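You operate a simulated robot arm through the tools that you are given. There is no shell and no other tool.

Carry out the task below with a simulated two-armed robot. There is one attempt and no reset: what you move stays moved.

TASK
Adjust the grey power supply until the bench meter reads 12 volts.
Fine: black plug into the jig's yellow socket before the output is switched on; meter dial to V.

The check looks at the end state, three seconds after you hand in, the way a careful person would. Anything else that was tipped, shoved, dropped, spilled or broken makes it a failure.

THE ROBOT
Two 7-joint arms with fingered hands on one trunk that stands fixed in place. Base frame: the origin is at the foot of the trunk, x ahead of it, y to its left, z up. Units: mm, rad, N and s.
The left shoulder is at [79, 125, 1117], the right one opposite. With the tool pointing down near the work surface each hand reaches from about 460 to 820 mm from the base axis, measured 20 degrees to its own side. Payload 3.6 kg a hand.
The tool frame of a hand sits at the grasp point between the pads (the TCP): z along the fingers, y along the line on which they close. The tips reach 30 mm beyond it. Largest opening 104 mm; the body of the gripper starts 35 mm behind the TCP. The gripper is a hand of 4 fingers: y runs from the thumb to the fingers, the wrist lies at [-15, -104, -178] in the tool frame.
Orientation is that of the tool frame in the base frame, as a unit quaternion [w, x, y, z]. With the fingers straight down and the wrist toward the robot, the tool's x, y and z point along [0, 1, 0], [1, 0, 0] and [0, 0, -1] of the base frame.

THE INTERFACE
- The arms move only by the tool apply_moves. It takes "left_commands", "right_commands" or both (then of equal length, played together; a hand with none holds still); each is a list of rows, each an object (a shift or turn left out is 0) with "xyz": the shift along the tool's x, y, z in units of 400 mm (1.0 is 400 mm), a list of three; "rot": the turn, a rotation vector about the tool's x, y, z in units of 60 degrees (1.0 is 60 degrees), a list of three. In form: [{"xyz": [dx, dy, dz], "rot": [wx, wy, wz]}, ...]. A call has 1 to 20 rows; each row is the pose to reach, as a shift and turn from the pose commanded when the call began, along the tool's axes at that moment. A call with a number of a shift or a turn outside -1 to 1 is refused whole. A row lasts 0.2 s, in which the tool goes at most 50 mm and 0.15 rad; a call with a longer step from one row to the next is refused whole. Where a pose cannot be reached the arm comes as near as it can. A force on the tool above 40 N (or 10 N above the force at the start of the call, whichever is more), or a blocked arm, ends the call early, and 0.2 s more pass. In this call time passes only in rows, and 0.2 s behind the last. The reply holds the time, the measured pose of the TCP, the force on the tool along the base axes, the opening and the grip force, in the units named above and with some noise, with the torque about the TCP (base axes, N m) and any sound that the robot's microphone picked up.
- Cameras (640 x 400 px; columns grow to the right, rows downward): "scene" is now at [177.7, 57.5, 1257.6]; the picture's right is [0.63, -0.78, 0.00], its down [-0.39, -0.32, -0.86] and it looks along [0.67, 0.54, -0.50] (base axes); focal length 214 px, centre (320, 200). "left" rides on the left gripper at [-61, -92, -130] in its tool frame; the picture's right is [-0.81, -0.28, 0.52], its down [0.53, -0.71, 0.45] and it looks along [0.24, 0.64, 0.72] (tool axes); focal length 275 px, centre (320, 200). "right" rides on the right gripper at [61, -92, -130] in its tool frame; the picture's right is [-0.81, 0.27, -0.52], its down [-0.53, -0.71, 0.46] and it looks along [-0.24, 0.64, 0.72] (tool axes); focal length 275 px, centre (320, 200). There is no depth. A picture from a camera that has moved, and an enlarged one, comes with that camera's place and axes in the base frame and with its lens.
- get_image(camera): a new picture of that camera. It takes no simulated time.
- lift_body(by): slides the trunk up (or, below 0, down) by that many mm; the arms and the scene camera ride with it, the base frame stays. It gives what a move gives, with no picture.
- set_fingers(index, middle, ring, thumb_bend, thumb_turn, hand): sets how far each is bent, from 0 (flat) to 1 (curled in); at 0.3 the hand is open as for a grip, at 0.7 the pads meet at the TCP. One left out holds its place. A second passes; each finger stops where it meets its share of the squeeze, and holds until it gets a number again. It is the only way to open and close the hand. It gives what a move gives, with no picture; readings hold the bend of each and the force on the fingers (four entries, about 0 where the hand has none), thumb and palm. thumb_turn goes from beside the hand (0) to across from the fingers (1), as for a grip.
- head_to(pan, tilt): turns the head with the scene camera to pan (to the left, within 1.396 rad either way) and tilt (down, from -0.506 to 1.204), counted from straight ahead of the robot. It gives what a move gives.
- inspect(camera, box): a new picture of the part [left, top, right, bottom] of that camera's present view, enlarged. It takes no simulated time.
- job_done(): hands the job in; it is judged then, once.

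Places have to be worked out from the pictures, the camera data and where the tool is seen. Open the grippers and draw the arms clear of the work before you hand the job in, unless the task says otherwise.

The tools are called after ">>>" by a JSON object that holds its "op" and its "data". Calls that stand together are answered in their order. apply_moves: Moves the arms, as the interface text tells. Its arguments: {"type":"object","properties":{"left_commands":{"type":"array","items":{"type":"object","properties":{"xyz":{"type":"array","items":{"type":"number"}},"rot":{"type":"array","items":{"type":"number"}}}}},"right_commands":{"type":"array","items":{"type":"object","properties":{"xyz":{"type":"array","items":{"type":"number"}},"rot":{"type":"array","items":{"type":"number"}}}}}},"required":[]} The other tools are called the same way: lift_body (by) slides the trunk up or down; set_fingers (index, middle, ring, thumb_bend, thumb_turn, hand) moves the fingers one by one; head_to (pan, tilt) turns the head that bears the scene camera; get_image (camera) takes a picture; inspect (camera, box) takes an enlarged picture of a part of a camera's view; job_done () hands the job in.

At the start:

```text
time: 0.0
left_ee_pos: [326.2, 465.2, 1199.8]
left_tool_rot: [0.0, 0.707, 0.707, -0.001]
left_wrist_force: [0.5, 0.2, 0.6]
left_wrist_torque: [0.03, -0.01, -0.02]
left_finger_gap: 103.8
left_grasp_force: 0.1
left_shape: jaw
left_bend: [0.3, 0.3, 0.3, 0.3, 0.98]
left_finger forces: [0.0, 0.1, 0.2, 0.0, 0.1, 0.1]
right_ee_pos: [557.6, 66.2, 1132.8]
right_tool_rot: [0.0, 0.707, 0.707, -0.001]
right_wrist_force: [-0.8, 0.1, 0.3]
right_wrist_torque: [0.0, 0.01, 0.01]
right_finger_gap: 103.4
right_grasp_force: 0.1
right_shape: jaw
right_bend: [0.3, 0.3, 0.3, 0.3, 0.98]
right_finger forces: [0.0, 0.0, 0.1, 0.0, 0.0, 0.0]
trunk travel left (down, up): [-350.0, 186.0]
head pan, tilt: [0.681, 0.527]
```

scene: 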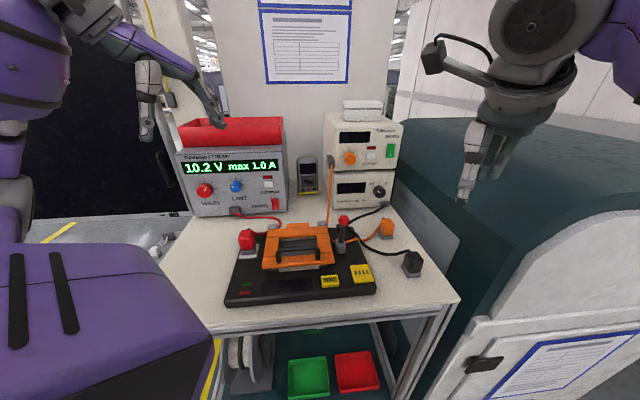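
right: 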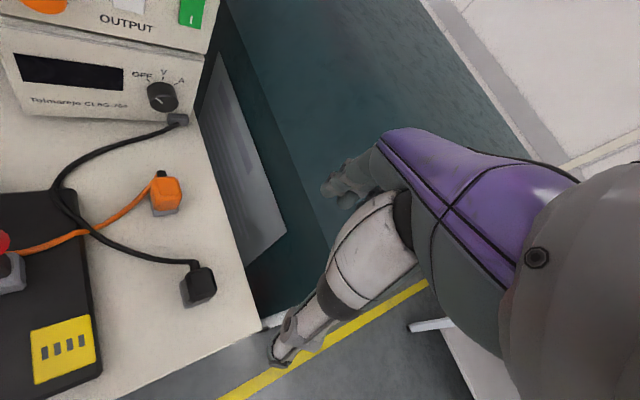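
left: 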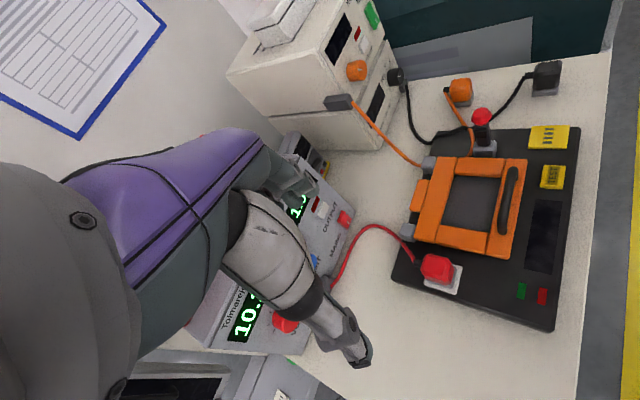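

I'll first take enlarged views of the bench to identify the supplies, the meter, the plugs and the jig.

>>> {"op": "inspect", "data": {"camera": "scene", "box": [170, 110, 300, 220]}}

>>> {"op": "inspect", "data": {"camera": "scene", "box": [290, 100, 410, 210]}}

>>> {"op": "inspect", "data": {"camera": "scene", "box": [220, 200, 440, 310]}}

>>> {"op": "inspect", "data": {"camera": "right", "box": [0, 0, 260, 400]}}

>>> {"op": "inspect", "data": {"camera": "left", "box": [380, 40, 640, 340]}}

```text
3.64 times, centred on (235, 165) of scene
camera zoom: at [177.7, 57.5, 1257.6], right [0.63, -0.78, 0.0], down [-0.39, -0.32, -0.86], along [0.67, 0.54, -0.5], focal length 780 px, centre (629, 327)
```

zoom: 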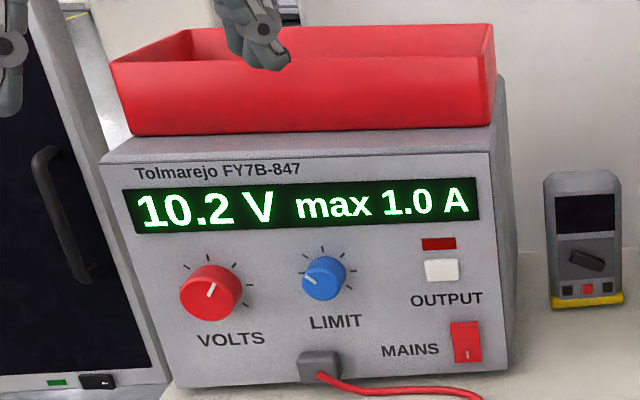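

```text
3.64 times, centred on (350, 155) of scene
camera zoom: at [177.7, 57.5, 1257.6], right [0.63, -0.78, 0.0], down [-0.39, -0.32, -0.86], along [0.67, 0.54, -0.5], focal length 780 px, centre (211, 364)
```

zoom: 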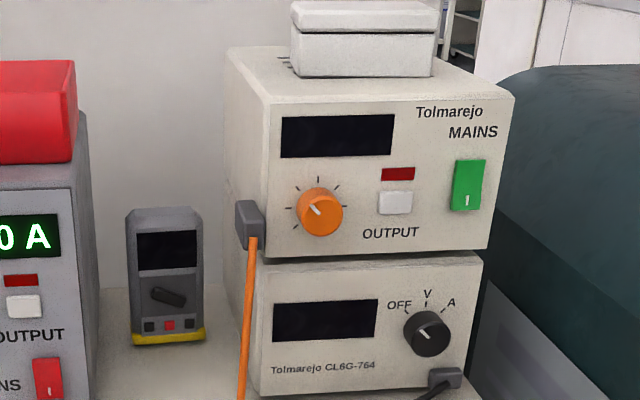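

```text
2.91 times, centred on (330, 255) of scene
camera zoom: at [177.7, 57.5, 1257.6], right [0.63, -0.78, 0.0], down [-0.39, -0.32, -0.86], along [0.67, 0.54, -0.5], focal length 624 px, centre (291, 40)
```

zoom: 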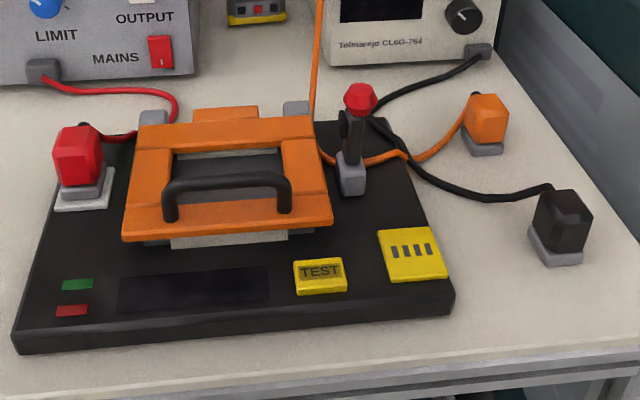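

```text
1.00 times, centred on (130, 200) of right (not enlarged: the box is as wide or as high as the picture)
camera zoom: at [465.7, 125.7, 1262.9], right [0.27, -0.81, 0.52], down [-0.71, -0.53, -0.46], along [0.64, -0.24, -0.72], focal length 275 px, centre (510, 200)
```

zoom: 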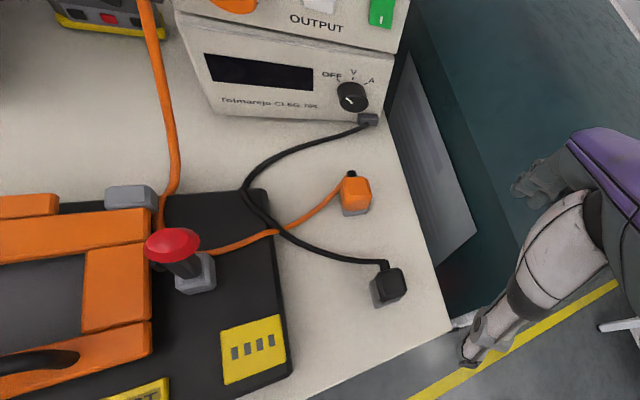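

```text
1.33 times, centred on (510, 190) of left
camera zoom: at [234.4, 403.7, 1328.2], right [-0.28, -0.81, -0.52], down [-0.71, 0.53, -0.45], along [0.64, 0.24, -0.72], focal length 367 px, centre (67, 213)
```

zoom: 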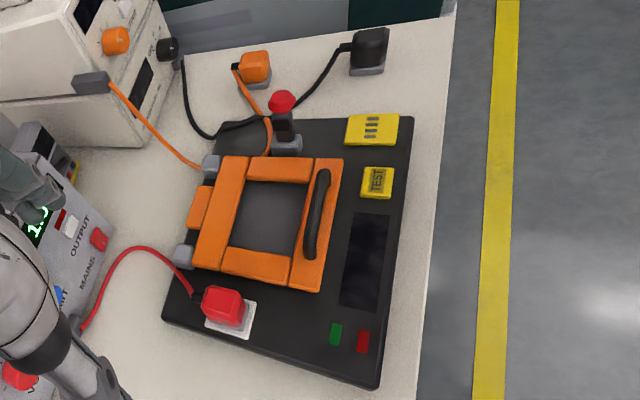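

The black lead runs from the meter CL6G-764 to a plug that I place near [559, 106, 908]. I put the yellow socket near [465, 179, 906], and I'll zoom in tightly on both along with the dial.

>>> {"op": "inspect", "data": {"camera": "right", "box": [150, 230, 250, 330]}}

>>> {"op": "inspect", "data": {"camera": "right", "box": [0, 300, 120, 400]}}

>>> {"op": "inspect", "data": {"camera": "scene", "box": [390, 235, 440, 285]}}

>>> {"op": "inspect", "data": {"camera": "scene", "box": [310, 255, 390, 310]}}

>>> {"op": "inspect", "data": {"camera": "left", "box": [510, 40, 610, 200]}}

>>> {"op": "inspect", "data": {"camera": "left", "box": [400, 235, 480, 300]}}

>>> {"op": "inspect", "data": {"camera": "right", "box": [100, 40, 200, 140]}}

```text
4.00 times, centred on (200, 280) of right
camera zoom: at [465.7, 125.7, 1262.9], right [0.27, -0.81, 0.52], down [-0.71, -0.53, -0.46], along [0.64, -0.24, -0.72], focal length 1101 px, centre (800, -120)
```

zoom: 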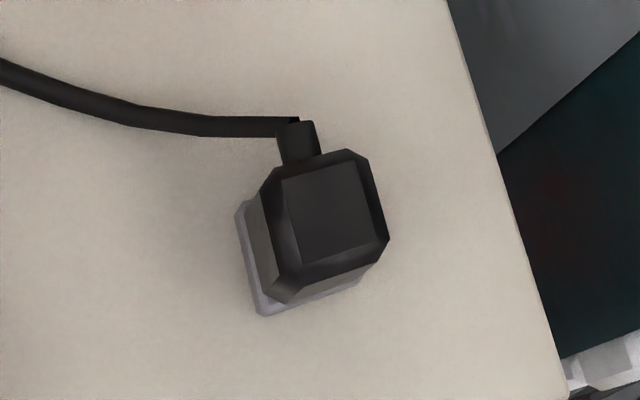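

```text
4.00 times, centred on (60, 350) of right
camera zoom: at [465.7, 125.7, 1262.9], right [0.27, -0.81, 0.52], down [-0.71, -0.53, -0.46], along [0.64, -0.24, -0.72], focal length 1101 px, centre (1360, -400)
```

zoom: 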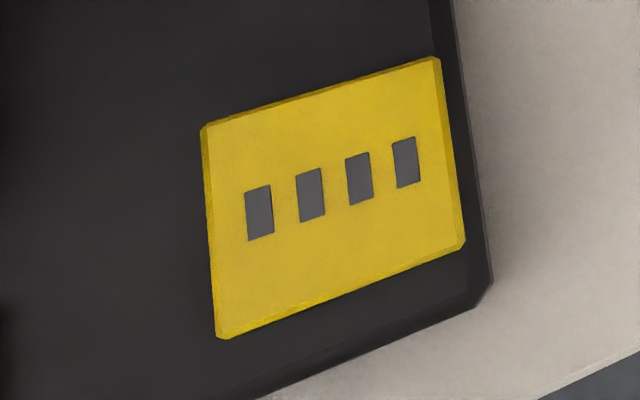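

```text
8.00 times, centred on (415, 260) of scene
camera zoom: at [177.7, 57.5, 1257.6], right [0.63, -0.78, 0.0], down [-0.39, -0.32, -0.86], along [0.67, 0.54, -0.5], focal length 1716 px, centre (-440, -280)
```

zoom: 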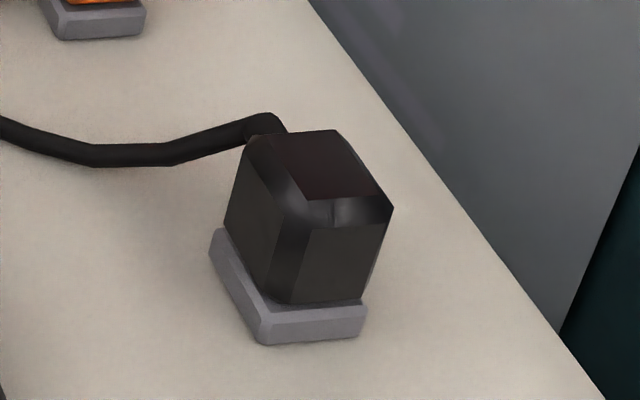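

```text
7.27 times, centred on (350, 282) of scene
camera zoom: at [177.7, 57.5, 1257.6], right [0.63, -0.78, 0.0], down [-0.39, -0.32, -0.86], along [0.67, 0.54, -0.5], focal length 1560 px, centre (102, -400)
```

zoom: 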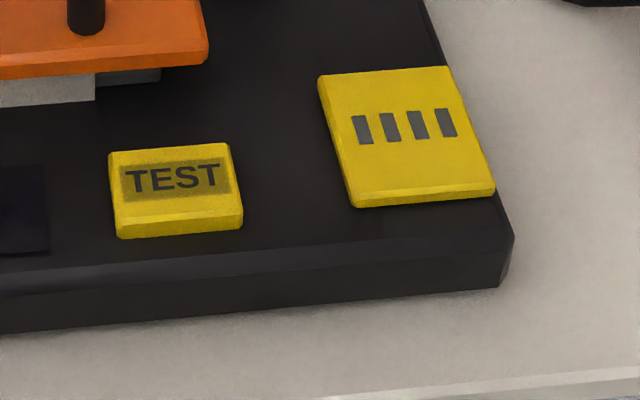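

```text
2.50 times, centred on (560, 120) of left
camera zoom: at [234.4, 403.7, 1328.2], right [-0.28, -0.81, -0.52], down [-0.71, 0.53, -0.45], along [0.64, 0.24, -0.72], focal length 688 px, centre (-280, 400)
```

zoom: 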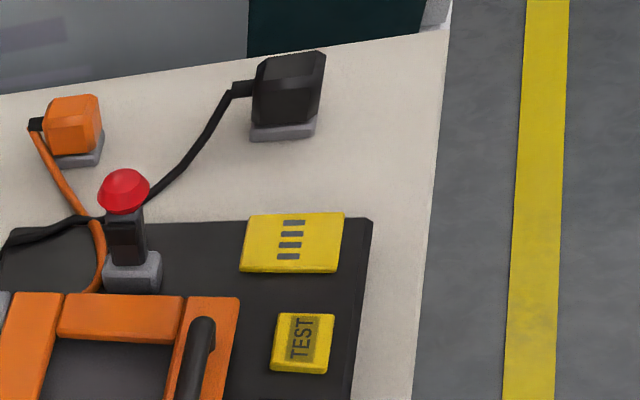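

```text
6.15 times, centred on (440, 268) of left
camera zoom: at [234.4, 403.7, 1328.2], right [-0.28, -0.81, -0.52], down [-0.71, 0.53, -0.45], along [0.64, 0.24, -0.72], focal length 1694 px, centre (-418, -215)
```

zoom: 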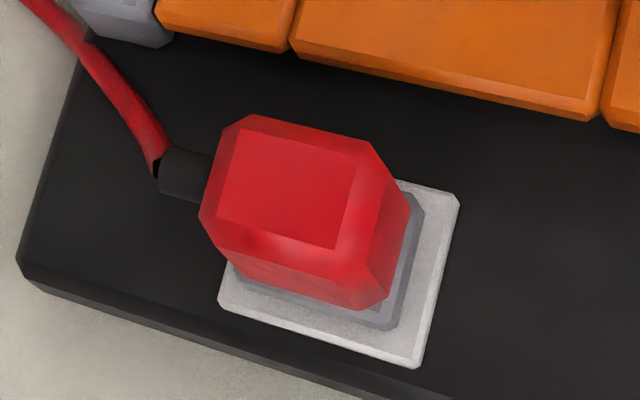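

```text
4.00 times, centred on (150, 90) of right
camera zoom: at [465.7, 125.7, 1262.9], right [0.27, -0.81, 0.52], down [-0.71, -0.53, -0.46], along [0.64, -0.24, -0.72], focal length 1101 px, centre (1000, 640)
```

zoom: 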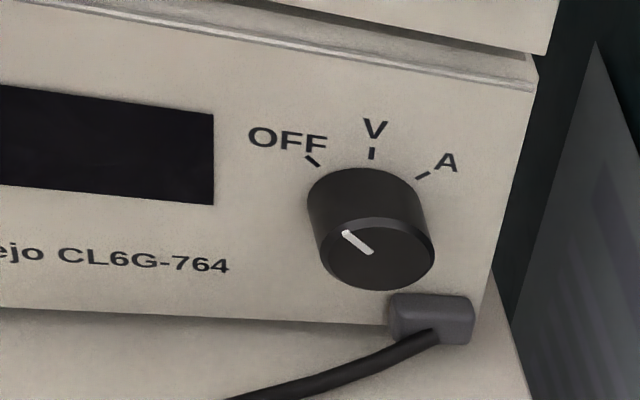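

The jig is yawed about 45°, with its right edge along [0.71,-0.70]. The black plug is already turned the same way, with its cable leaving toward [0.7,0.7] like the seated red plug. I'll withdraw the right hand to make room, then bring the left hand toward the plug.

>>> {"op": "apply_moves", "data": {"right_commands": [{"xyz": [-0.08, -0.05, -0.02]}, {"xyz": [-0.17, -0.1, -0.04]}, {"xyz": [-0.26, -0.15, -0.05]}, {"xyz": [-0.35, -0.2, -0.05]}, {"xyz": [-0.44, -0.25, -0.05]}, {"xyz": [-0.53, -0.3, -0.05]}, {"xyz": [-0.62, -0.36, -0.05]}, {"xyz": [-0.7, -0.42, -0.05]}]}}

>>> {"op": "get_image", "data": {"camera": "scene"}}

```text
time: 1.8
left_ee_pos: [325.1, 463.9, 1200.2]
left_tool_rot: [-0.001, 0.707, 0.707, 0.001]
left_wrist_force: [-0.4, 0.9, 0.6]
left_wrist_torque: [0.05, -0.01, 0.01]
left_finger_gap: 103.7
left_grasp_force: 0.0
left_shape: jaw
left_bend: [0.3, 0.3, 0.3, 0.3, 0.98]
left_finger forces: [0.1, 0.0, 0.0, 0.1, 0.1, 0.0]
right_ee_pos: [389.3, -213.6, 1154.6]
right_tool_rot: [0.001, 0.707, 0.707, 0.0]
right_wrist_force: [-0.5, -0.2, -0.2]
right_wrist_torque: [0.03, -0.03, 0.02]
right_finger_gap: 103.5
right_grasp_force: 0.0
right_shape: jaw
right_bend: [0.3, 0.3, 0.3, 0.3, 0.98]
right_finger forces: [0.1, 0.1, 0.1, 0.1, 0.0, 0.0]
trunk travel left (down, up): [-350.0, 186.0]
head pan, tilt: [0.681, 0.527]
```

```text
taken
camera scene: at [177.1, 56.9, 1257.7], right [0.63, -0.78, 0.0], down [-0.39, -0.32, -0.86], along [0.67, 0.54, -0.5], focal length 214 px, centre (320, 200)
```

scene: 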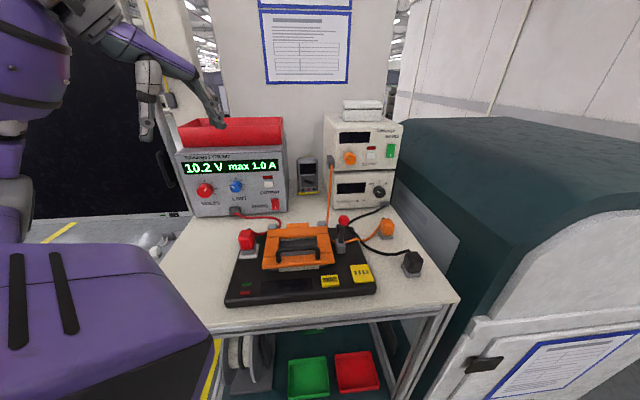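

The right hand is clear now. I'll bring the left hand to about [560,107,1050], above the black plug, turned 45° so its closing line runs along the jig's right-hand axis.

>>> {"op": "apply_moves", "data": {"left_commands": [{"xyz": [-0.0744, 0.049, 0.0], "rot": [0, 0, 0.0625]}, {"xyz": [-0.1488, 0.098, 0.02], "rot": [0, 0, 0.125]}, {"xyz": [-0.223, 0.147, 0.05], "rot": [0, 0, 0.1875]}, {"xyz": [-0.2975, 0.196, 0.08], "rot": [0, 0, 0.25]}, {"xyz": [-0.372, 0.245, 0.11], "rot": [0, 0, 0.3125]}, {"xyz": [-0.446, 0.294, 0.15], "rot": [0, 0, 0.375]}, {"xyz": [-0.52, 0.343, 0.19], "rot": [0, 0, 0.4375]}, {"xyz": [-0.595, 0.392, 0.23], "rot": [0, 0, 0.5]}, {"xyz": [-0.67, 0.441, 0.27], "rot": [0, 0, 0.5625]}, {"xyz": [-0.744, 0.49, 0.31], "rot": [0, 0, 0.625]}, {"xyz": [-0.818, 0.539, 0.345], "rot": [0, 0, 0.6875]}, {"xyz": [-0.8925, 0.5875, 0.375], "rot": [0, 0, 0.75]}]}}

>>> {"op": "get_image", "data": {"camera": "scene"}}

>>> {"op": "get_image", "data": {"camera": "left"}}

>>> {"op": "get_image", "data": {"camera": "right"}}

```text
time: 4.4
left_ee_pos: [562.3, 107.7, 1049.0]
left_tool_rot: [0.0, 0.924, 0.383, 0.001]
left_wrist_force: [1.0, -0.1, 0.1]
left_wrist_torque: [0.03, -0.02, 0.02]
left_finger_gap: 103.8
left_grasp_force: 0.1
left_shape: jaw
left_bend: [0.3, 0.3, 0.3, 0.3, 0.98]
left_finger forces: [0.0, 0.1, 0.1, 0.1, 0.0, 0.0]
right_ee_pos: [390.4, -213.7, 1153.4]
right_tool_rot: [0.0, 0.706, 0.708, 0.0]
right_wrist_force: [0.2, -0.7, -0.3]
right_wrist_torque: [0.02, -0.01, -0.02]
right_finger_gap: 103.6
right_grasp_force: 0.0
right_shape: jaw
right_bend: [0.3, 0.3, 0.3, 0.3, 0.98]
right_finger forces: [0.1, 0.0, 0.1, 0.1, 0.1, 0.0]
trunk travel left (down, up): [-350.0, 186.0]
head pan, tilt: [0.681, 0.527]
```

```text
taken
camera scene: at [178.4, 57.0, 1257.5], right [0.63, -0.78, 0.0], down [-0.39, -0.32, -0.86], along [0.67, 0.54, -0.5], focal length 214 px, centre (320, 200)
```

scene: 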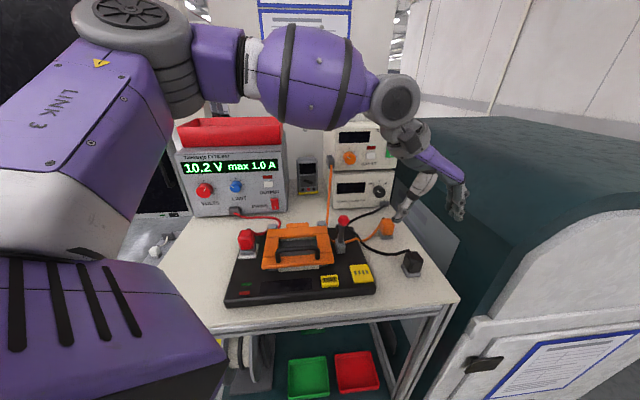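

```text
taken
camera left: at [454.2, 129.9, 1177.5], right [-0.77, -0.38, -0.52], down [-0.13, 0.88, -0.45], along [0.63, -0.28, -0.72], focal length 275 px, centre (320, 200)
```

left: 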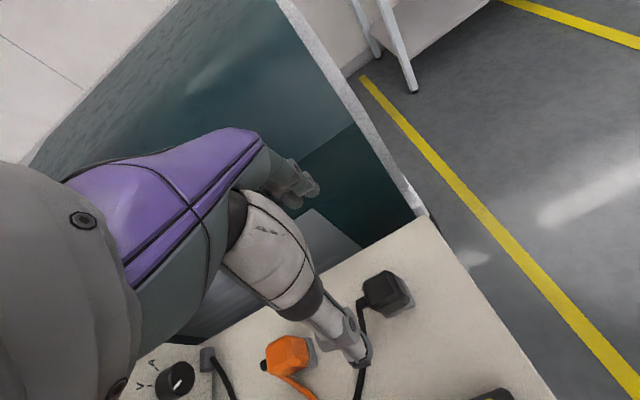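

```text
taken
camera right: at [299.1, -154.2, 1284.3], right [0.28, -0.81, 0.52], down [-0.71, -0.53, -0.46], along [0.64, -0.24, -0.72], focal length 275 px, centre (320, 200)
```

right: 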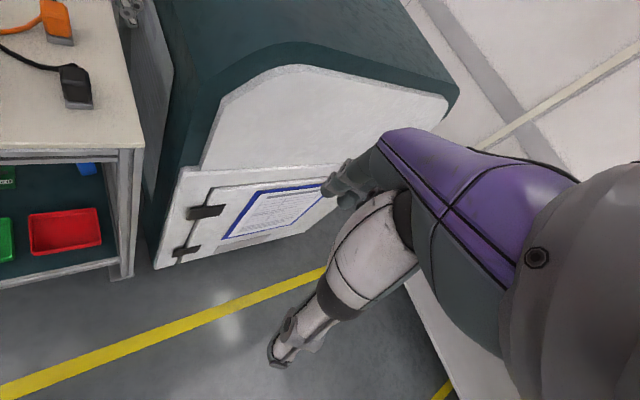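

The left camera confirms the plug near [560,108]. The machine stands close to the table's right edge, so I'll narrow the hand before going down.

>>> {"op": "set_fingers", "data": {"hand": "left", "index": 0.42, "middle": 0.42, "ring": 0.42, "thumb_bend": 0.42}}

>>> {"op": "apply_moves", "data": {"left_commands": [{"xyz": [0, 0, 0.0625]}, {"xyz": [0, 0, 0.125]}]}}

>>> {"op": "get_image", "data": {"camera": "left"}}

>>> {"op": "inspect", "data": {"camera": "scene", "box": [370, 160, 490, 290]}}

```text
time: 5.4
left_ee_pos: [562.5, 109.1, 1049.1]
left_tool_rot: [-0.001, 0.924, 0.383, 0.0]
left_wrist_force: [0.4, 0.1, 0.2]
left_wrist_torque: [0.02, 0.02, 0.02]
left_finger_gap: 73.7
left_grasp_force: 0.0
left_shape: fingers
left_bend: [0.42, 0.42, 0.42, 0.42, 0.98]
left_finger forces: [0.0, 0.1, 0.0, 0.0, 0.0, 0.1]
right_ee_pos: [389.9, -213.4, 1154.1]
right_tool_rot: [0.0, 0.707, 0.707, 0.0]
right_wrist_force: [-1.3, -0.9, -1.0]
right_wrist_torque: [-0.04, 0.03, 0.0]
right_finger_gap: 103.7
right_grasp_force: 0.0
right_shape: jaw
right_bend: [0.3, 0.3, 0.3, 0.3, 0.98]
right_finger forces: [0.1, 0.0, 0.0, 0.0, 0.0, 0.1]
trunk travel left (down, up): [-350.0, 186.0]
head pan, tilt: [0.681, 0.527]
```

```text
time: 6.0
left_ee_pos: [563.0, 108.8, 999.4]
left_tool_rot: [0.0, 0.924, 0.382, 0.0]
left_wrist_force: [0.2, -0.5, 0.4]
left_wrist_torque: [-0.01, 0.02, 0.0]
left_finger_gap: 73.4
left_grasp_force: 0.0
left_shape: fingers
left_bend: [0.42, 0.42, 0.42, 0.42, 0.98]
left_finger forces: [0.1, 0.1, 0.0, 0.0, 0.0, 0.0]
right_ee_pos: [390.5, -214.1, 1154.1]
right_tool_rot: [0.001, 0.706, 0.708, 0.0]
right_wrist_force: [0.4, -0.5, 0.4]
right_wrist_torque: [0.0, 0.01, 0.01]
right_finger_gap: 103.7
right_grasp_force: 0.2
right_shape: jaw
right_bend: [0.3, 0.3, 0.3, 0.3, 0.98]
right_finger forces: [0.0, 0.0, 0.0, 0.0, 0.0, 0.0]
trunk travel left (down, up): [-350.0, 186.0]
head pan, tilt: [0.681, 0.527]
```

```text
taken
camera left: at [453.1, 130.3, 1128.4], right [-0.77, -0.38, -0.52], down [-0.13, 0.88, -0.46], along [0.63, -0.28, -0.72], focal length 275 px, centre (320, 200)
```

left: 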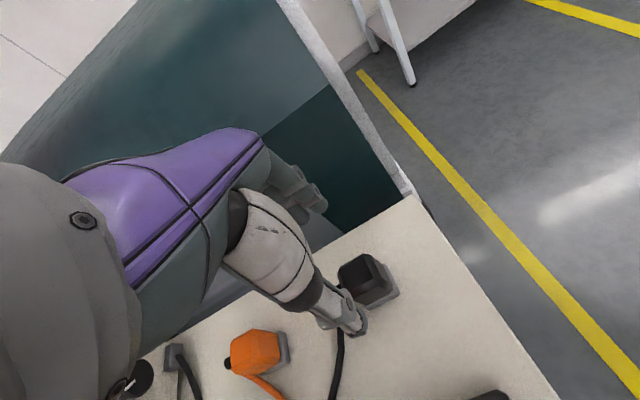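

```text
3.08 times, centred on (430, 225) of scene
camera zoom: at [177.8, 57.5, 1257.6], right [0.63, -0.78, 0.0], down [-0.39, -0.32, -0.86], along [0.67, 0.54, -0.5], focal length 660 px, centre (-18, 123)
```

zoom: 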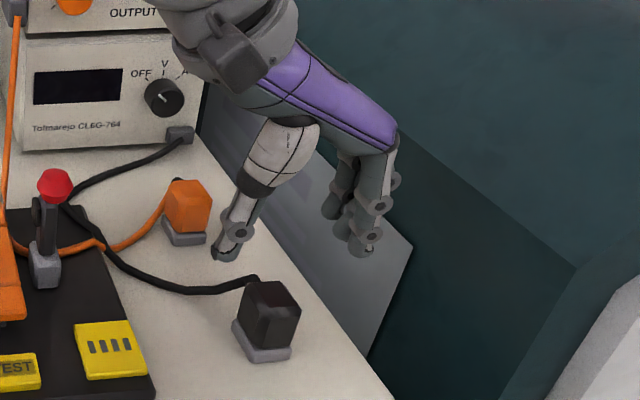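

The fingers straddle the plug as I expected. I'll zoom in on the plug with the left camera to refine its position and height.

>>> {"op": "inspect", "data": {"camera": "left", "box": [300, 220, 420, 340]}}

>>> {"op": "inspect", "data": {"camera": "scene", "box": [400, 240, 430, 285]}}

>>> {"op": "inspect", "data": {"camera": "right", "box": [30, 50, 150, 150]}}

```text
3.33 times, centred on (360, 280) of left
camera zoom: at [453.1, 130.3, 1128.4], right [-0.77, -0.38, -0.52], down [-0.13, 0.88, -0.46], along [0.63, -0.28, -0.72], focal length 918 px, centre (187, -67)
```

zoom: 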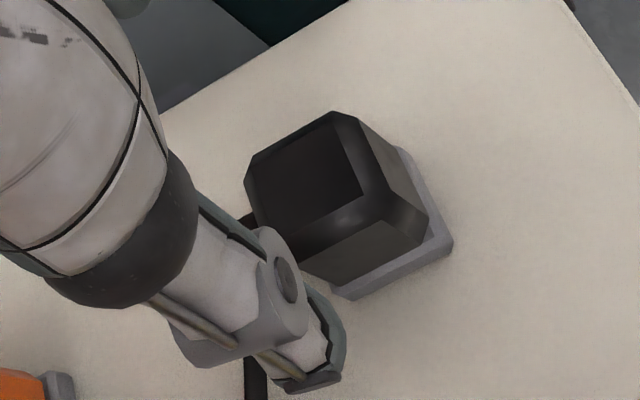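

```text
8.89 times, centred on (415, 262) of scene
camera zoom: at [177.8, 57.5, 1257.6], right [0.63, -0.78, 0.0], down [-0.39, -0.32, -0.86], along [0.67, 0.54, -0.5], focal length 1906 px, centre (-524, -356)
```

zoom: 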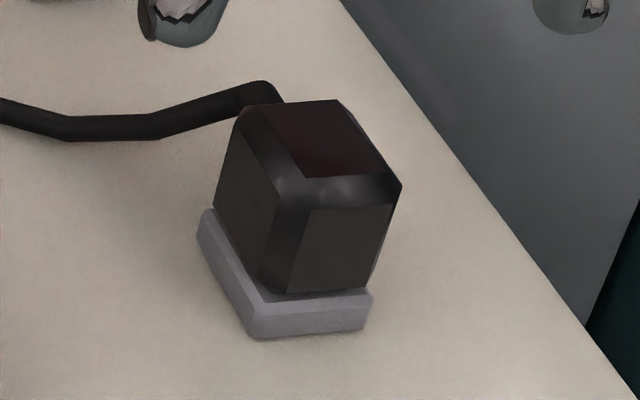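

```text
4.00 times, centred on (90, 100) of right
camera zoom: at [298.4, -153.7, 1284.6], right [0.27, -0.81, 0.52], down [-0.71, -0.53, -0.46], along [0.64, -0.24, -0.72], focal length 1101 px, centre (1240, 600)
```

zoom: 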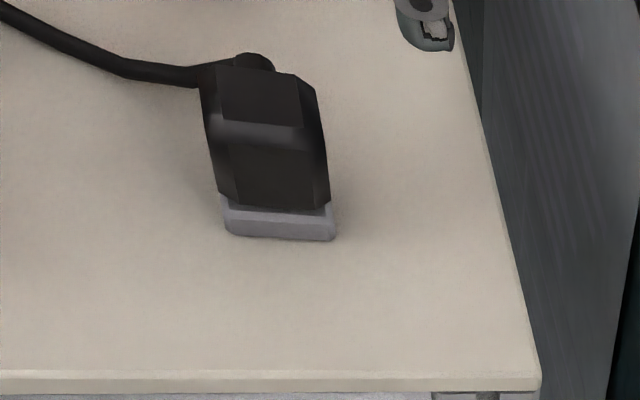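

Triangulating gives a table height of z≈883. The plug is centred at about [559.8,110.4], stands roughly 49 mm tall (top near z 932), and its body is about 25–28 mm wide. I'll centre the TCP and go down to z≈920, which keeps the fingertips off the table.

>>> {"op": "apply_moves", "data": {"left_commands": [{"xyz": [-0.002, -0.0085, 0.05]}, {"xyz": [-0.002, -0.0085, 0.1]}, {"xyz": [-0.002, -0.0085, 0.15]}, {"xyz": [-0.002, -0.0085, 0.18]}, {"xyz": [-0.002, -0.0085, 0.197]}]}}

>>> {"op": "get_image", "data": {"camera": "left"}}

>>> {"op": "inspect", "data": {"camera": "scene", "box": [380, 210, 460, 290]}}

>>> {"op": "inspect", "data": {"camera": "right", "box": [30, 30, 170, 150]}}

```text
time: 7.2
left_ee_pos: [556.8, 110.5, 919.9]
left_tool_rot: [0.0, 0.924, 0.382, -0.001]
left_wrist_force: [-0.8, 0.1, 0.6]
left_wrist_torque: [0.0, 0.01, 0.01]
left_finger_gap: 73.3
left_grasp_force: 0.1
left_shape: fingers
left_bend: [0.42, 0.42, 0.42, 0.42, 0.98]
left_finger forces: [0.0, 0.0, 0.0, 0.0, 0.0, 0.0]
right_ee_pos: [390.6, -213.4, 1153.6]
right_tool_rot: [-0.001, 0.707, 0.707, -0.001]
right_wrist_force: [0.3, 0.9, 0.1]
right_wrist_torque: [0.01, 0.03, -0.04]
right_finger_gap: 104.0
right_grasp_force: 0.1
right_shape: jaw
right_bend: [0.3, 0.3, 0.3, 0.3, 0.98]
right_finger forces: [0.1, 0.0, 0.0, 0.0, 0.0, 0.0]
trunk travel left (down, up): [-350.0, 186.0]
head pan, tilt: [0.681, 0.527]
```

```text
taken
camera left: at [449.1, 130.8, 1049.0], right [-0.77, -0.38, -0.52], down [-0.13, 0.88, -0.45], along [0.63, -0.28, -0.72], focal length 275 px, centre (320, 200)
```

left: 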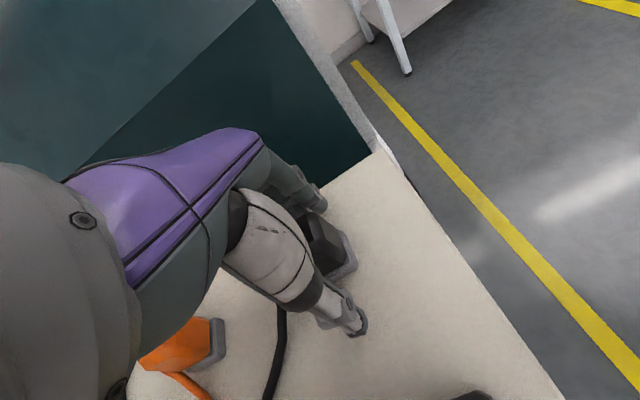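

```text
5.00 times, centred on (420, 250) of scene
camera zoom: at [177.7, 57.5, 1257.6], right [0.63, -0.78, 0.0], down [-0.39, -0.32, -0.86], along [0.67, 0.54, -0.5], focal length 1072 px, centre (-180, -50)
```

zoom: 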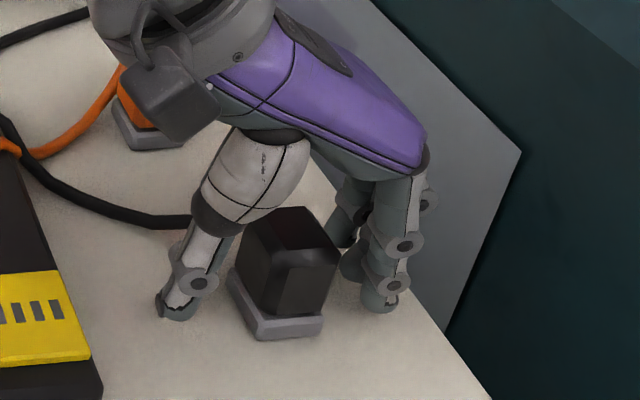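

```text
3.33 times, centred on (100, 90) of right
camera zoom: at [298.3, -153.7, 1284.6], right [0.27, -0.81, 0.52], down [-0.71, -0.53, -0.46], along [0.64, -0.24, -0.72], focal length 918 px, centre (1053, 567)
```

zoom: 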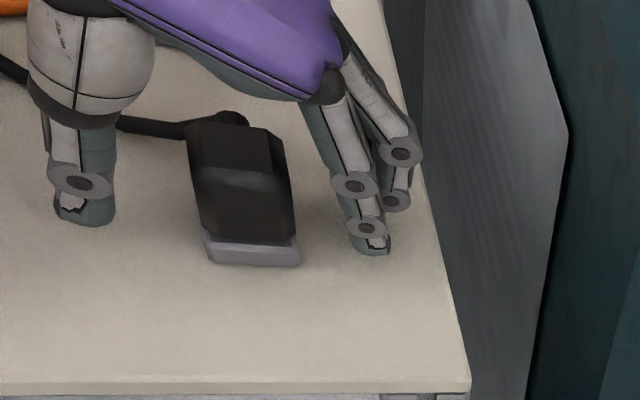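

The plug sits between the thumb and the fingers. I'll nudge 2 mm each way to centre it, then close on the body.

>>> {"op": "apply_moves", "data": {"left_commands": [{"xyz": [0.004, 0.005, 0.0]}]}}

>>> {"op": "set_fingers", "data": {"hand": "left", "index": 0.57, "middle": 0.57, "ring": 0.57, "thumb_bend": 0.57}}

>>> {"op": "inspect", "data": {"camera": "scene", "box": [380, 210, 460, 290]}}

>>> {"op": "inspect", "data": {"camera": "right", "box": [30, 30, 170, 150]}}

```text
time: 7.6
left_ee_pos: [560.0, 109.2, 919.8]
left_tool_rot: [0.0, 0.924, 0.383, 0.0]
left_wrist_force: [-0.4, -0.7, 0.3]
left_wrist_torque: [-0.01, 0.0, -0.01]
left_finger_gap: 73.3
left_grasp_force: 0.2
left_shape: fingers
left_bend: [0.42, 0.42, 0.42, 0.42, 0.98]
left_finger forces: [0.1, 0.0, 0.0, 0.0, 0.0, 0.0]
right_ee_pos: [390.3, -213.7, 1153.0]
right_tool_rot: [0.0, 0.708, 0.707, 0.0]
right_wrist_force: [0.0, -1.1, 0.0]
right_wrist_torque: [-0.02, 0.01, -0.01]
right_finger_gap: 103.9
right_grasp_force: 0.1
right_shape: jaw
right_bend: [0.3, 0.3, 0.3, 0.3, 0.98]
right_finger forces: [0.0, 0.1, 0.0, 0.1, 0.0, 0.0]
trunk travel left (down, up): [-350.0, 186.0]
head pan, tilt: [0.681, 0.527]
```

```text
time: 8.6
left_ee_pos: [560.8, 109.7, 920.2]
left_tool_rot: [0.0, 0.924, 0.383, 0.0]
left_wrist_force: [-0.9, -0.8, -1.1]
left_wrist_torque: [0.01, 0.0, -0.02]
left_finger_gap: 36.9
left_grasp_force: 0.0
left_shape: fingers
left_bend: [0.56, 0.56, 0.56, 0.56, 0.98]
left_finger forces: [0.1, 0.0, 0.0, 0.0, 0.1, 0.0]
right_ee_pos: [389.6, -215.2, 1153.2]
right_tool_rot: [0.0, 0.707, 0.707, 0.0]
right_wrist_force: [0.7, 0.2, -0.4]
right_wrist_torque: [0.03, -0.03, 0.02]
right_finger_gap: 103.8
right_grasp_force: 0.1
right_shape: jaw
right_bend: [0.3, 0.3, 0.3, 0.3, 0.98]
right_finger forces: [0.0, 0.2, 0.1, 0.0, 0.1, 0.0]
trunk travel left (down, up): [-350.0, 186.0]
head pan, tilt: [0.681, 0.527]
```

```text
5.00 times, centred on (420, 250) of scene
camera zoom: at [177.6, 57.4, 1257.6], right [0.63, -0.78, 0.0], down [-0.39, -0.32, -0.86], along [0.67, 0.54, -0.5], focal length 1072 px, centre (-180, -50)
```

zoom: 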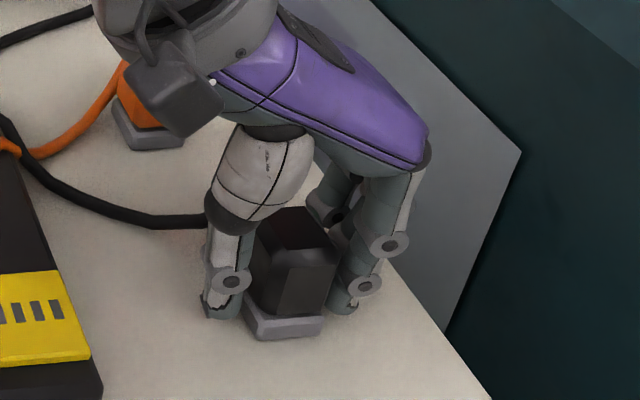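

```text
3.33 times, centred on (100, 90) of right
camera zoom: at [298.2, -153.7, 1284.6], right [0.27, -0.81, 0.52], down [-0.71, -0.53, -0.46], along [0.64, -0.24, -0.72], focal length 918 px, centre (1053, 567)
```

zoom: 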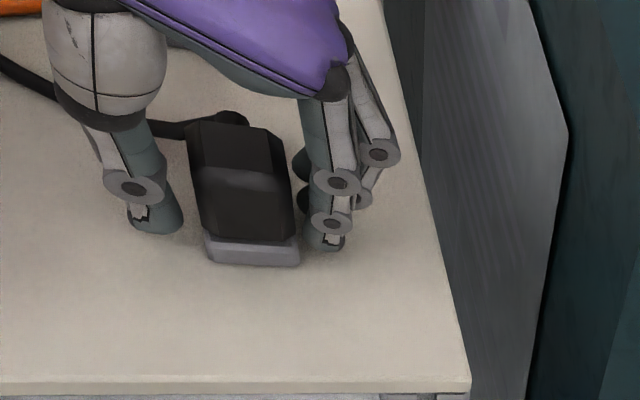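

There is now roughly the same small gap on each side, with nothing touching. I'll close to a firm grip.

>>> {"op": "set_fingers", "data": {"hand": "left", "index": 0.7, "middle": 0.7, "ring": 0.7, "thumb_bend": 0.7}}

>>> {"op": "inspect", "data": {"camera": "scene", "box": [380, 210, 460, 290]}}

>>> {"op": "inspect", "data": {"camera": "right", "box": [30, 30, 170, 150]}}

>>> {"op": "inspect", "data": {"camera": "left", "box": [250, 170, 410, 290]}}

```text
time: 9.6
left_ee_pos: [560.2, 110.2, 920.1]
left_tool_rot: [0.0, 0.924, 0.382, 0.0]
left_wrist_force: [-0.2, 0.0, 0.4]
left_wrist_torque: [0.0, 0.01, -0.01]
left_finger_gap: 25.6
left_grasp_force: 9.5
left_shape: fingers
left_bend: [0.62, 0.65, 0.7, 0.6, 0.96]
left_finger forces: [5.5, 4.7, 0.0, 0.0, 9.9, 0.1]
right_ee_pos: [389.6, -212.6, 1152.8]
right_tool_rot: [0.0, 0.707, 0.707, 0.0]
right_wrist_force: [0.3, -0.7, 0.2]
right_wrist_torque: [0.01, -0.03, -0.04]
right_finger_gap: 103.6
right_grasp_force: 0.0
right_shape: jaw
right_bend: [0.3, 0.3, 0.3, 0.3, 0.98]
right_finger forces: [0.0, 0.1, 0.0, 0.0, 0.1, 0.1]
trunk travel left (down, up): [-350.0, 186.0]
head pan, tilt: [0.681, 0.527]
```

```text
5.00 times, centred on (420, 250) of scene
camera zoom: at [177.7, 57.4, 1257.6], right [0.63, -0.78, 0.0], down [-0.39, -0.32, -0.86], along [0.67, 0.54, -0.5], focal length 1072 px, centre (-180, -50)
```

zoom: 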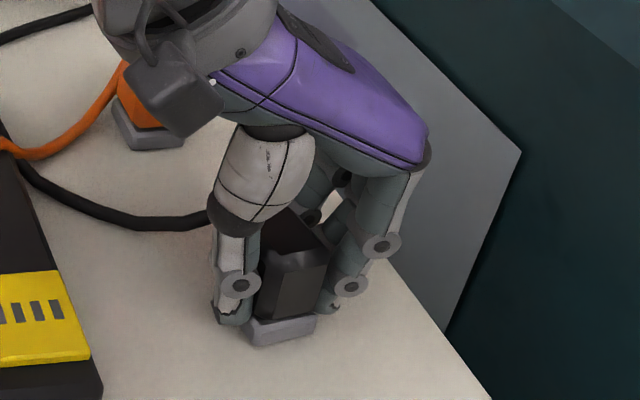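

```text
3.33 times, centred on (100, 90) of right
camera zoom: at [298.3, -153.7, 1284.6], right [0.27, -0.81, 0.52], down [-0.71, -0.53, -0.46], along [0.64, -0.24, -0.72], focal length 918 px, centre (1053, 567)
```

zoom: 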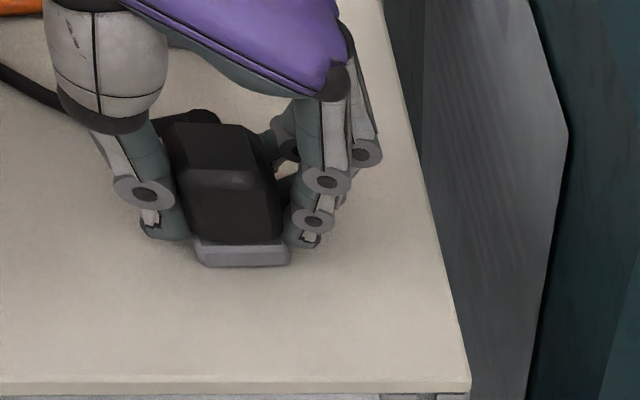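

```text
3.33 times, centred on (330, 230) of left
camera zoom: at [451.5, 130.8, 1049.2], right [-0.77, -0.38, -0.52], down [-0.13, 0.88, -0.45], along [0.63, -0.28, -0.72], focal length 918 px, centre (287, 100)
```

zoom: 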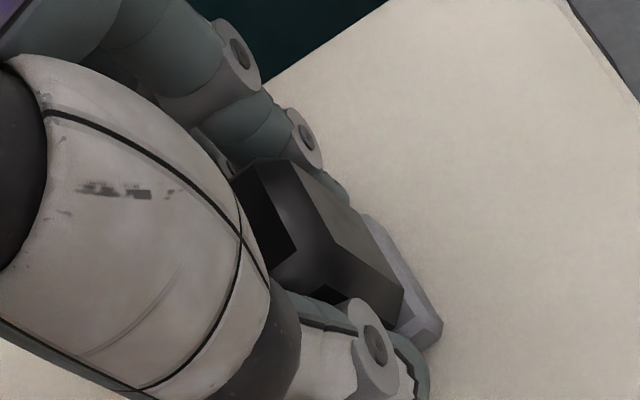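

The grip holds at 9.5 N on the index, middle and thumb. The plug turned slightly in the hand, so I'll lift it 50 mm and measure how it sits.

>>> {"op": "apply_moves", "data": {"left_commands": [{"xyz": [0, 0, -0.0125]}, {"xyz": [0, 0, -0.04]}, {"xyz": [0, 0, -0.08]}, {"xyz": [0, 0, -0.125]}]}}

>>> {"op": "inspect", "data": {"camera": "scene", "box": [380, 180, 460, 260]}}

>>> {"op": "inspect", "data": {"camera": "right", "box": [30, 10, 170, 130]}}

>>> {"op": "inspect", "data": {"camera": "left", "box": [250, 170, 410, 290]}}

>>> {"op": "get_image", "data": {"camera": "scene"}}

```text
time: 10.6
left_ee_pos: [560.0, 110.3, 971.5]
left_tool_rot: [-0.001, 0.924, 0.381, -0.001]
left_wrist_force: [-0.2, -1.6, -1.2]
left_wrist_torque: [0.0, -0.01, 0.0]
left_finger_gap: 25.4
left_grasp_force: 9.7
left_shape: fingers
left_bend: [0.62, 0.65, 0.7, 0.6, 0.96]
left_finger forces: [5.6, 4.5, 0.0, 0.0, 10.0, 0.0]
right_ee_pos: [390.4, -213.9, 1153.1]
right_tool_rot: [-0.001, 0.707, 0.707, 0.0]
right_wrist_force: [-0.1, 0.0, 0.6]
right_wrist_torque: [0.01, -0.05, 0.0]
right_finger_gap: 103.4
right_grasp_force: 0.1
right_shape: jaw
right_bend: [0.3, 0.3, 0.3, 0.3, 0.98]
right_finger forces: [0.0, 0.0, 0.0, 0.1, 0.0, 0.0]
trunk travel left (down, up): [-350.0, 186.0]
head pan, tilt: [0.681, 0.527]
```

```text
5.00 times, centred on (420, 220) of scene
camera zoom: at [177.5, 57.4, 1257.6], right [0.63, -0.78, 0.0], down [-0.39, -0.32, -0.86], along [0.67, 0.54, -0.5], focal length 1072 px, centre (-180, 100)
```

zoom: 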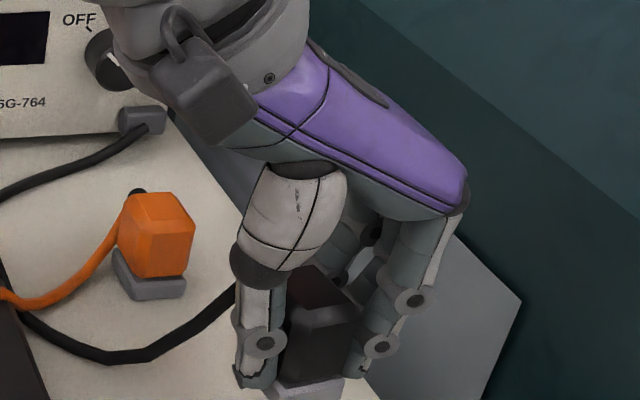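

```text
3.33 times, centred on (100, 70) of right
camera zoom: at [298.1, -153.8, 1284.7], right [0.27, -0.81, 0.52], down [-0.71, -0.53, -0.46], along [0.64, -0.24, -0.72], focal length 918 px, centre (1053, 633)
```

zoom: 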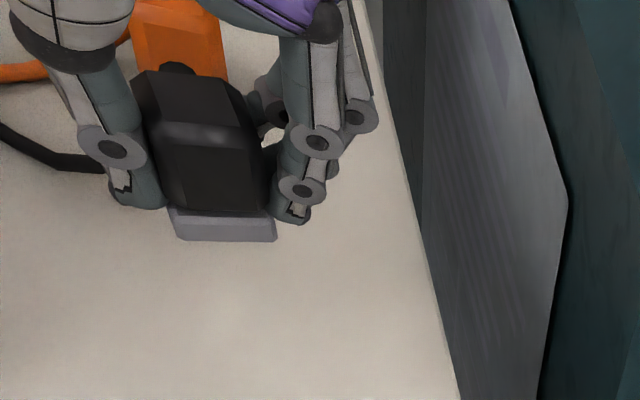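

```text
3.33 times, centred on (330, 230) of left
camera zoom: at [451.0, 131.1, 1100.1], right [-0.77, -0.38, -0.52], down [-0.13, 0.88, -0.45], along [0.63, -0.28, -0.73], focal length 918 px, centre (287, 100)
```

zoom: 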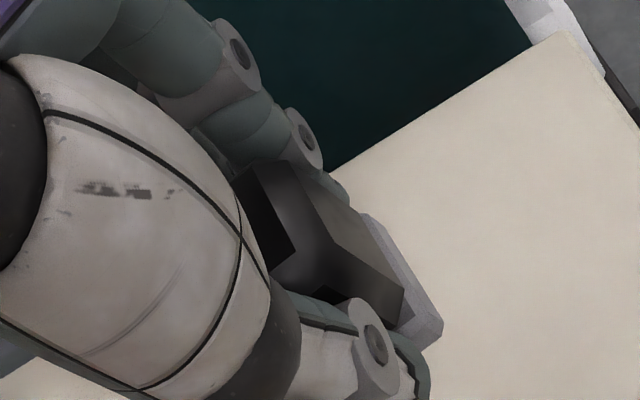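

```text
taken
camera scene: at [177.5, 57.4, 1257.6], right [0.63, -0.78, 0.0], down [-0.39, -0.32, -0.86], along [0.67, 0.54, -0.5], focal length 214 px, centre (320, 200)
```

scene: 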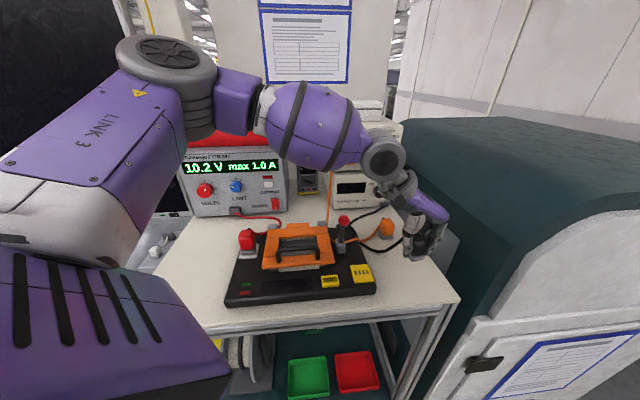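

In both views the plug hangs upright, yawed about +9° relative to the hand and about 6 mm behind the TCP in x. The socket plate centre is about [467,181.5], with its top near z≈907 and a yaw of 45°. I'll carry the plug over and turn the hand +8.8° about its z axis to cancel the yaw.

>>> {"op": "apply_moves", "data": {"left_commands": [{"xyz": [-0.006, -0.056, -0.01], "rot": [0, 0, 0.03]}, {"xyz": [-0.012, -0.112, -0.02], "rot": [0, 0, 0.06]}, {"xyz": [-0.018, -0.168, -0.02], "rot": [0, 0, 0.09]}, {"xyz": [-0.024, -0.224, -0.015], "rot": [0, 0, 0.12]}, {"xyz": [-0.0297, -0.278, 0.0], "rot": [0, 0, 0.147]}]}}

>>> {"op": "get_image", "data": {"camera": "scene"}}

>>> {"op": "inspect", "data": {"camera": "scene", "box": [320, 210, 400, 290]}}

>>> {"op": "get_image", "data": {"camera": "left"}}

>>> {"op": "get_image", "data": {"camera": "right"}}

```text
time: 11.8
left_ee_pos: [473.4, 182.2, 969.6]
left_tool_rot: [0.001, 0.951, 0.309, 0.0]
left_wrist_force: [-0.1, 1.2, -0.4]
left_wrist_torque: [-0.02, 0.0, 0.02]
left_finger_gap: 25.5
left_grasp_force: 9.5
left_shape: fingers
left_bend: [0.62, 0.65, 0.7, 0.6, 0.96]
left_finger forces: [5.7, 4.4, 0.1, 0.0, 9.9, 0.1]
right_ee_pos: [389.1, -212.5, 1154.2]
right_tool_rot: [0.0, 0.707, 0.707, 0.0]
right_wrist_force: [0.7, -0.4, -0.6]
right_wrist_torque: [0.0, 0.0, 0.03]
right_finger_gap: 103.7
right_grasp_force: 0.0
right_shape: jaw
right_bend: [0.3, 0.3, 0.3, 0.3, 0.98]
right_finger forces: [0.1, 0.0, 0.0, 0.0, 0.0, 0.0]
trunk travel left (down, up): [-350.0, 186.0]
head pan, tilt: [0.681, 0.527]
```

```text
taken
camera scene: at [177.4, 57.8, 1257.6], right [0.63, -0.78, 0.0], down [-0.39, -0.32, -0.86], along [0.67, 0.54, -0.5], focal length 214 px, centre (320, 200)
```

scene: 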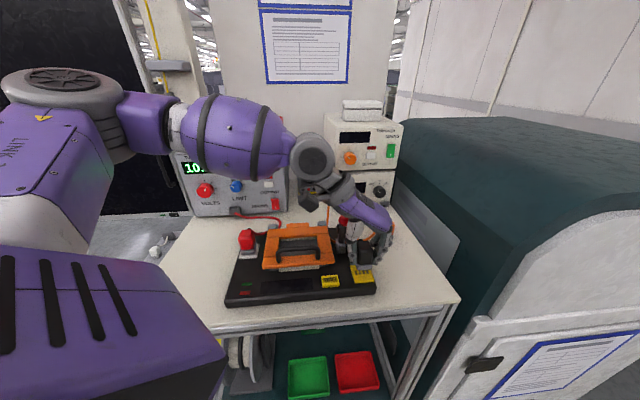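

```text
5.00 times, centred on (360, 250) of scene
camera zoom: at [177.4, 57.8, 1257.6], right [0.63, -0.78, 0.0], down [-0.39, -0.32, -0.86], along [0.67, 0.54, -0.5], focal length 1072 px, centre (120, -50)
```

zoom: 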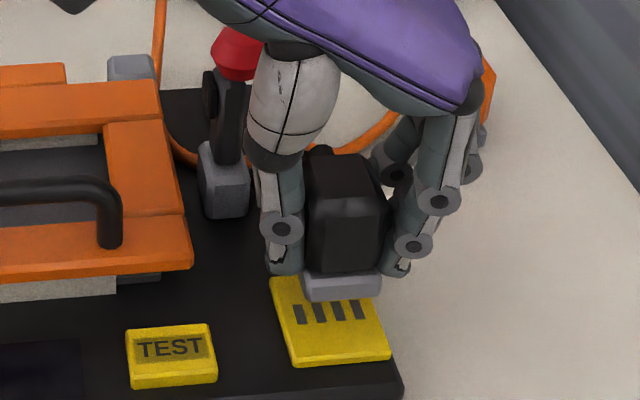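

```text
taken
camera left: at [369.3, 219.6, 1098.7], right [-0.82, -0.25, -0.52], down [0.01, 0.89, -0.45], along [0.58, -0.38, -0.72], focal length 275 px, centre (320, 200)
```

left: 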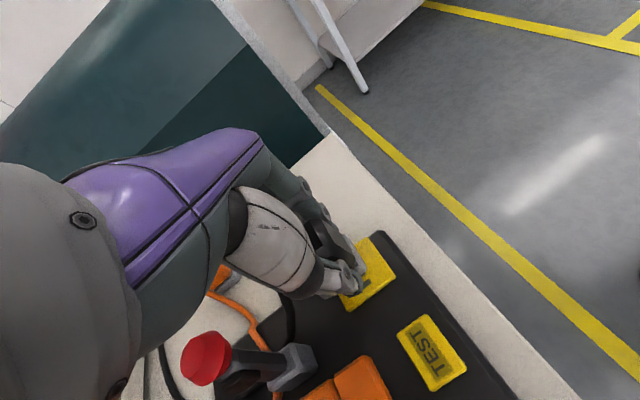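

```text
taken
camera right: at [297.9, -153.3, 1284.8], right [0.27, -0.81, 0.52], down [-0.71, -0.53, -0.46], along [0.65, -0.24, -0.72], focal length 275 px, centre (320, 200)
```

right: 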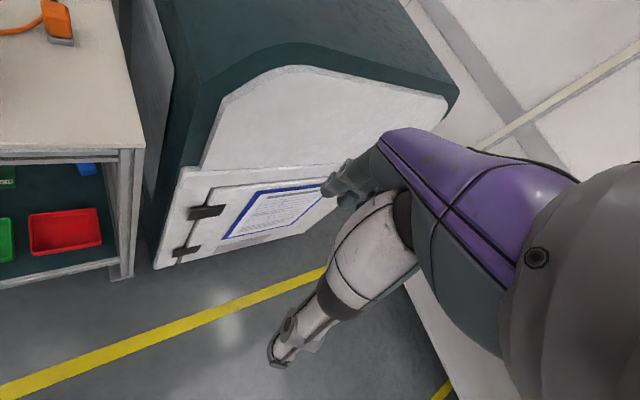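

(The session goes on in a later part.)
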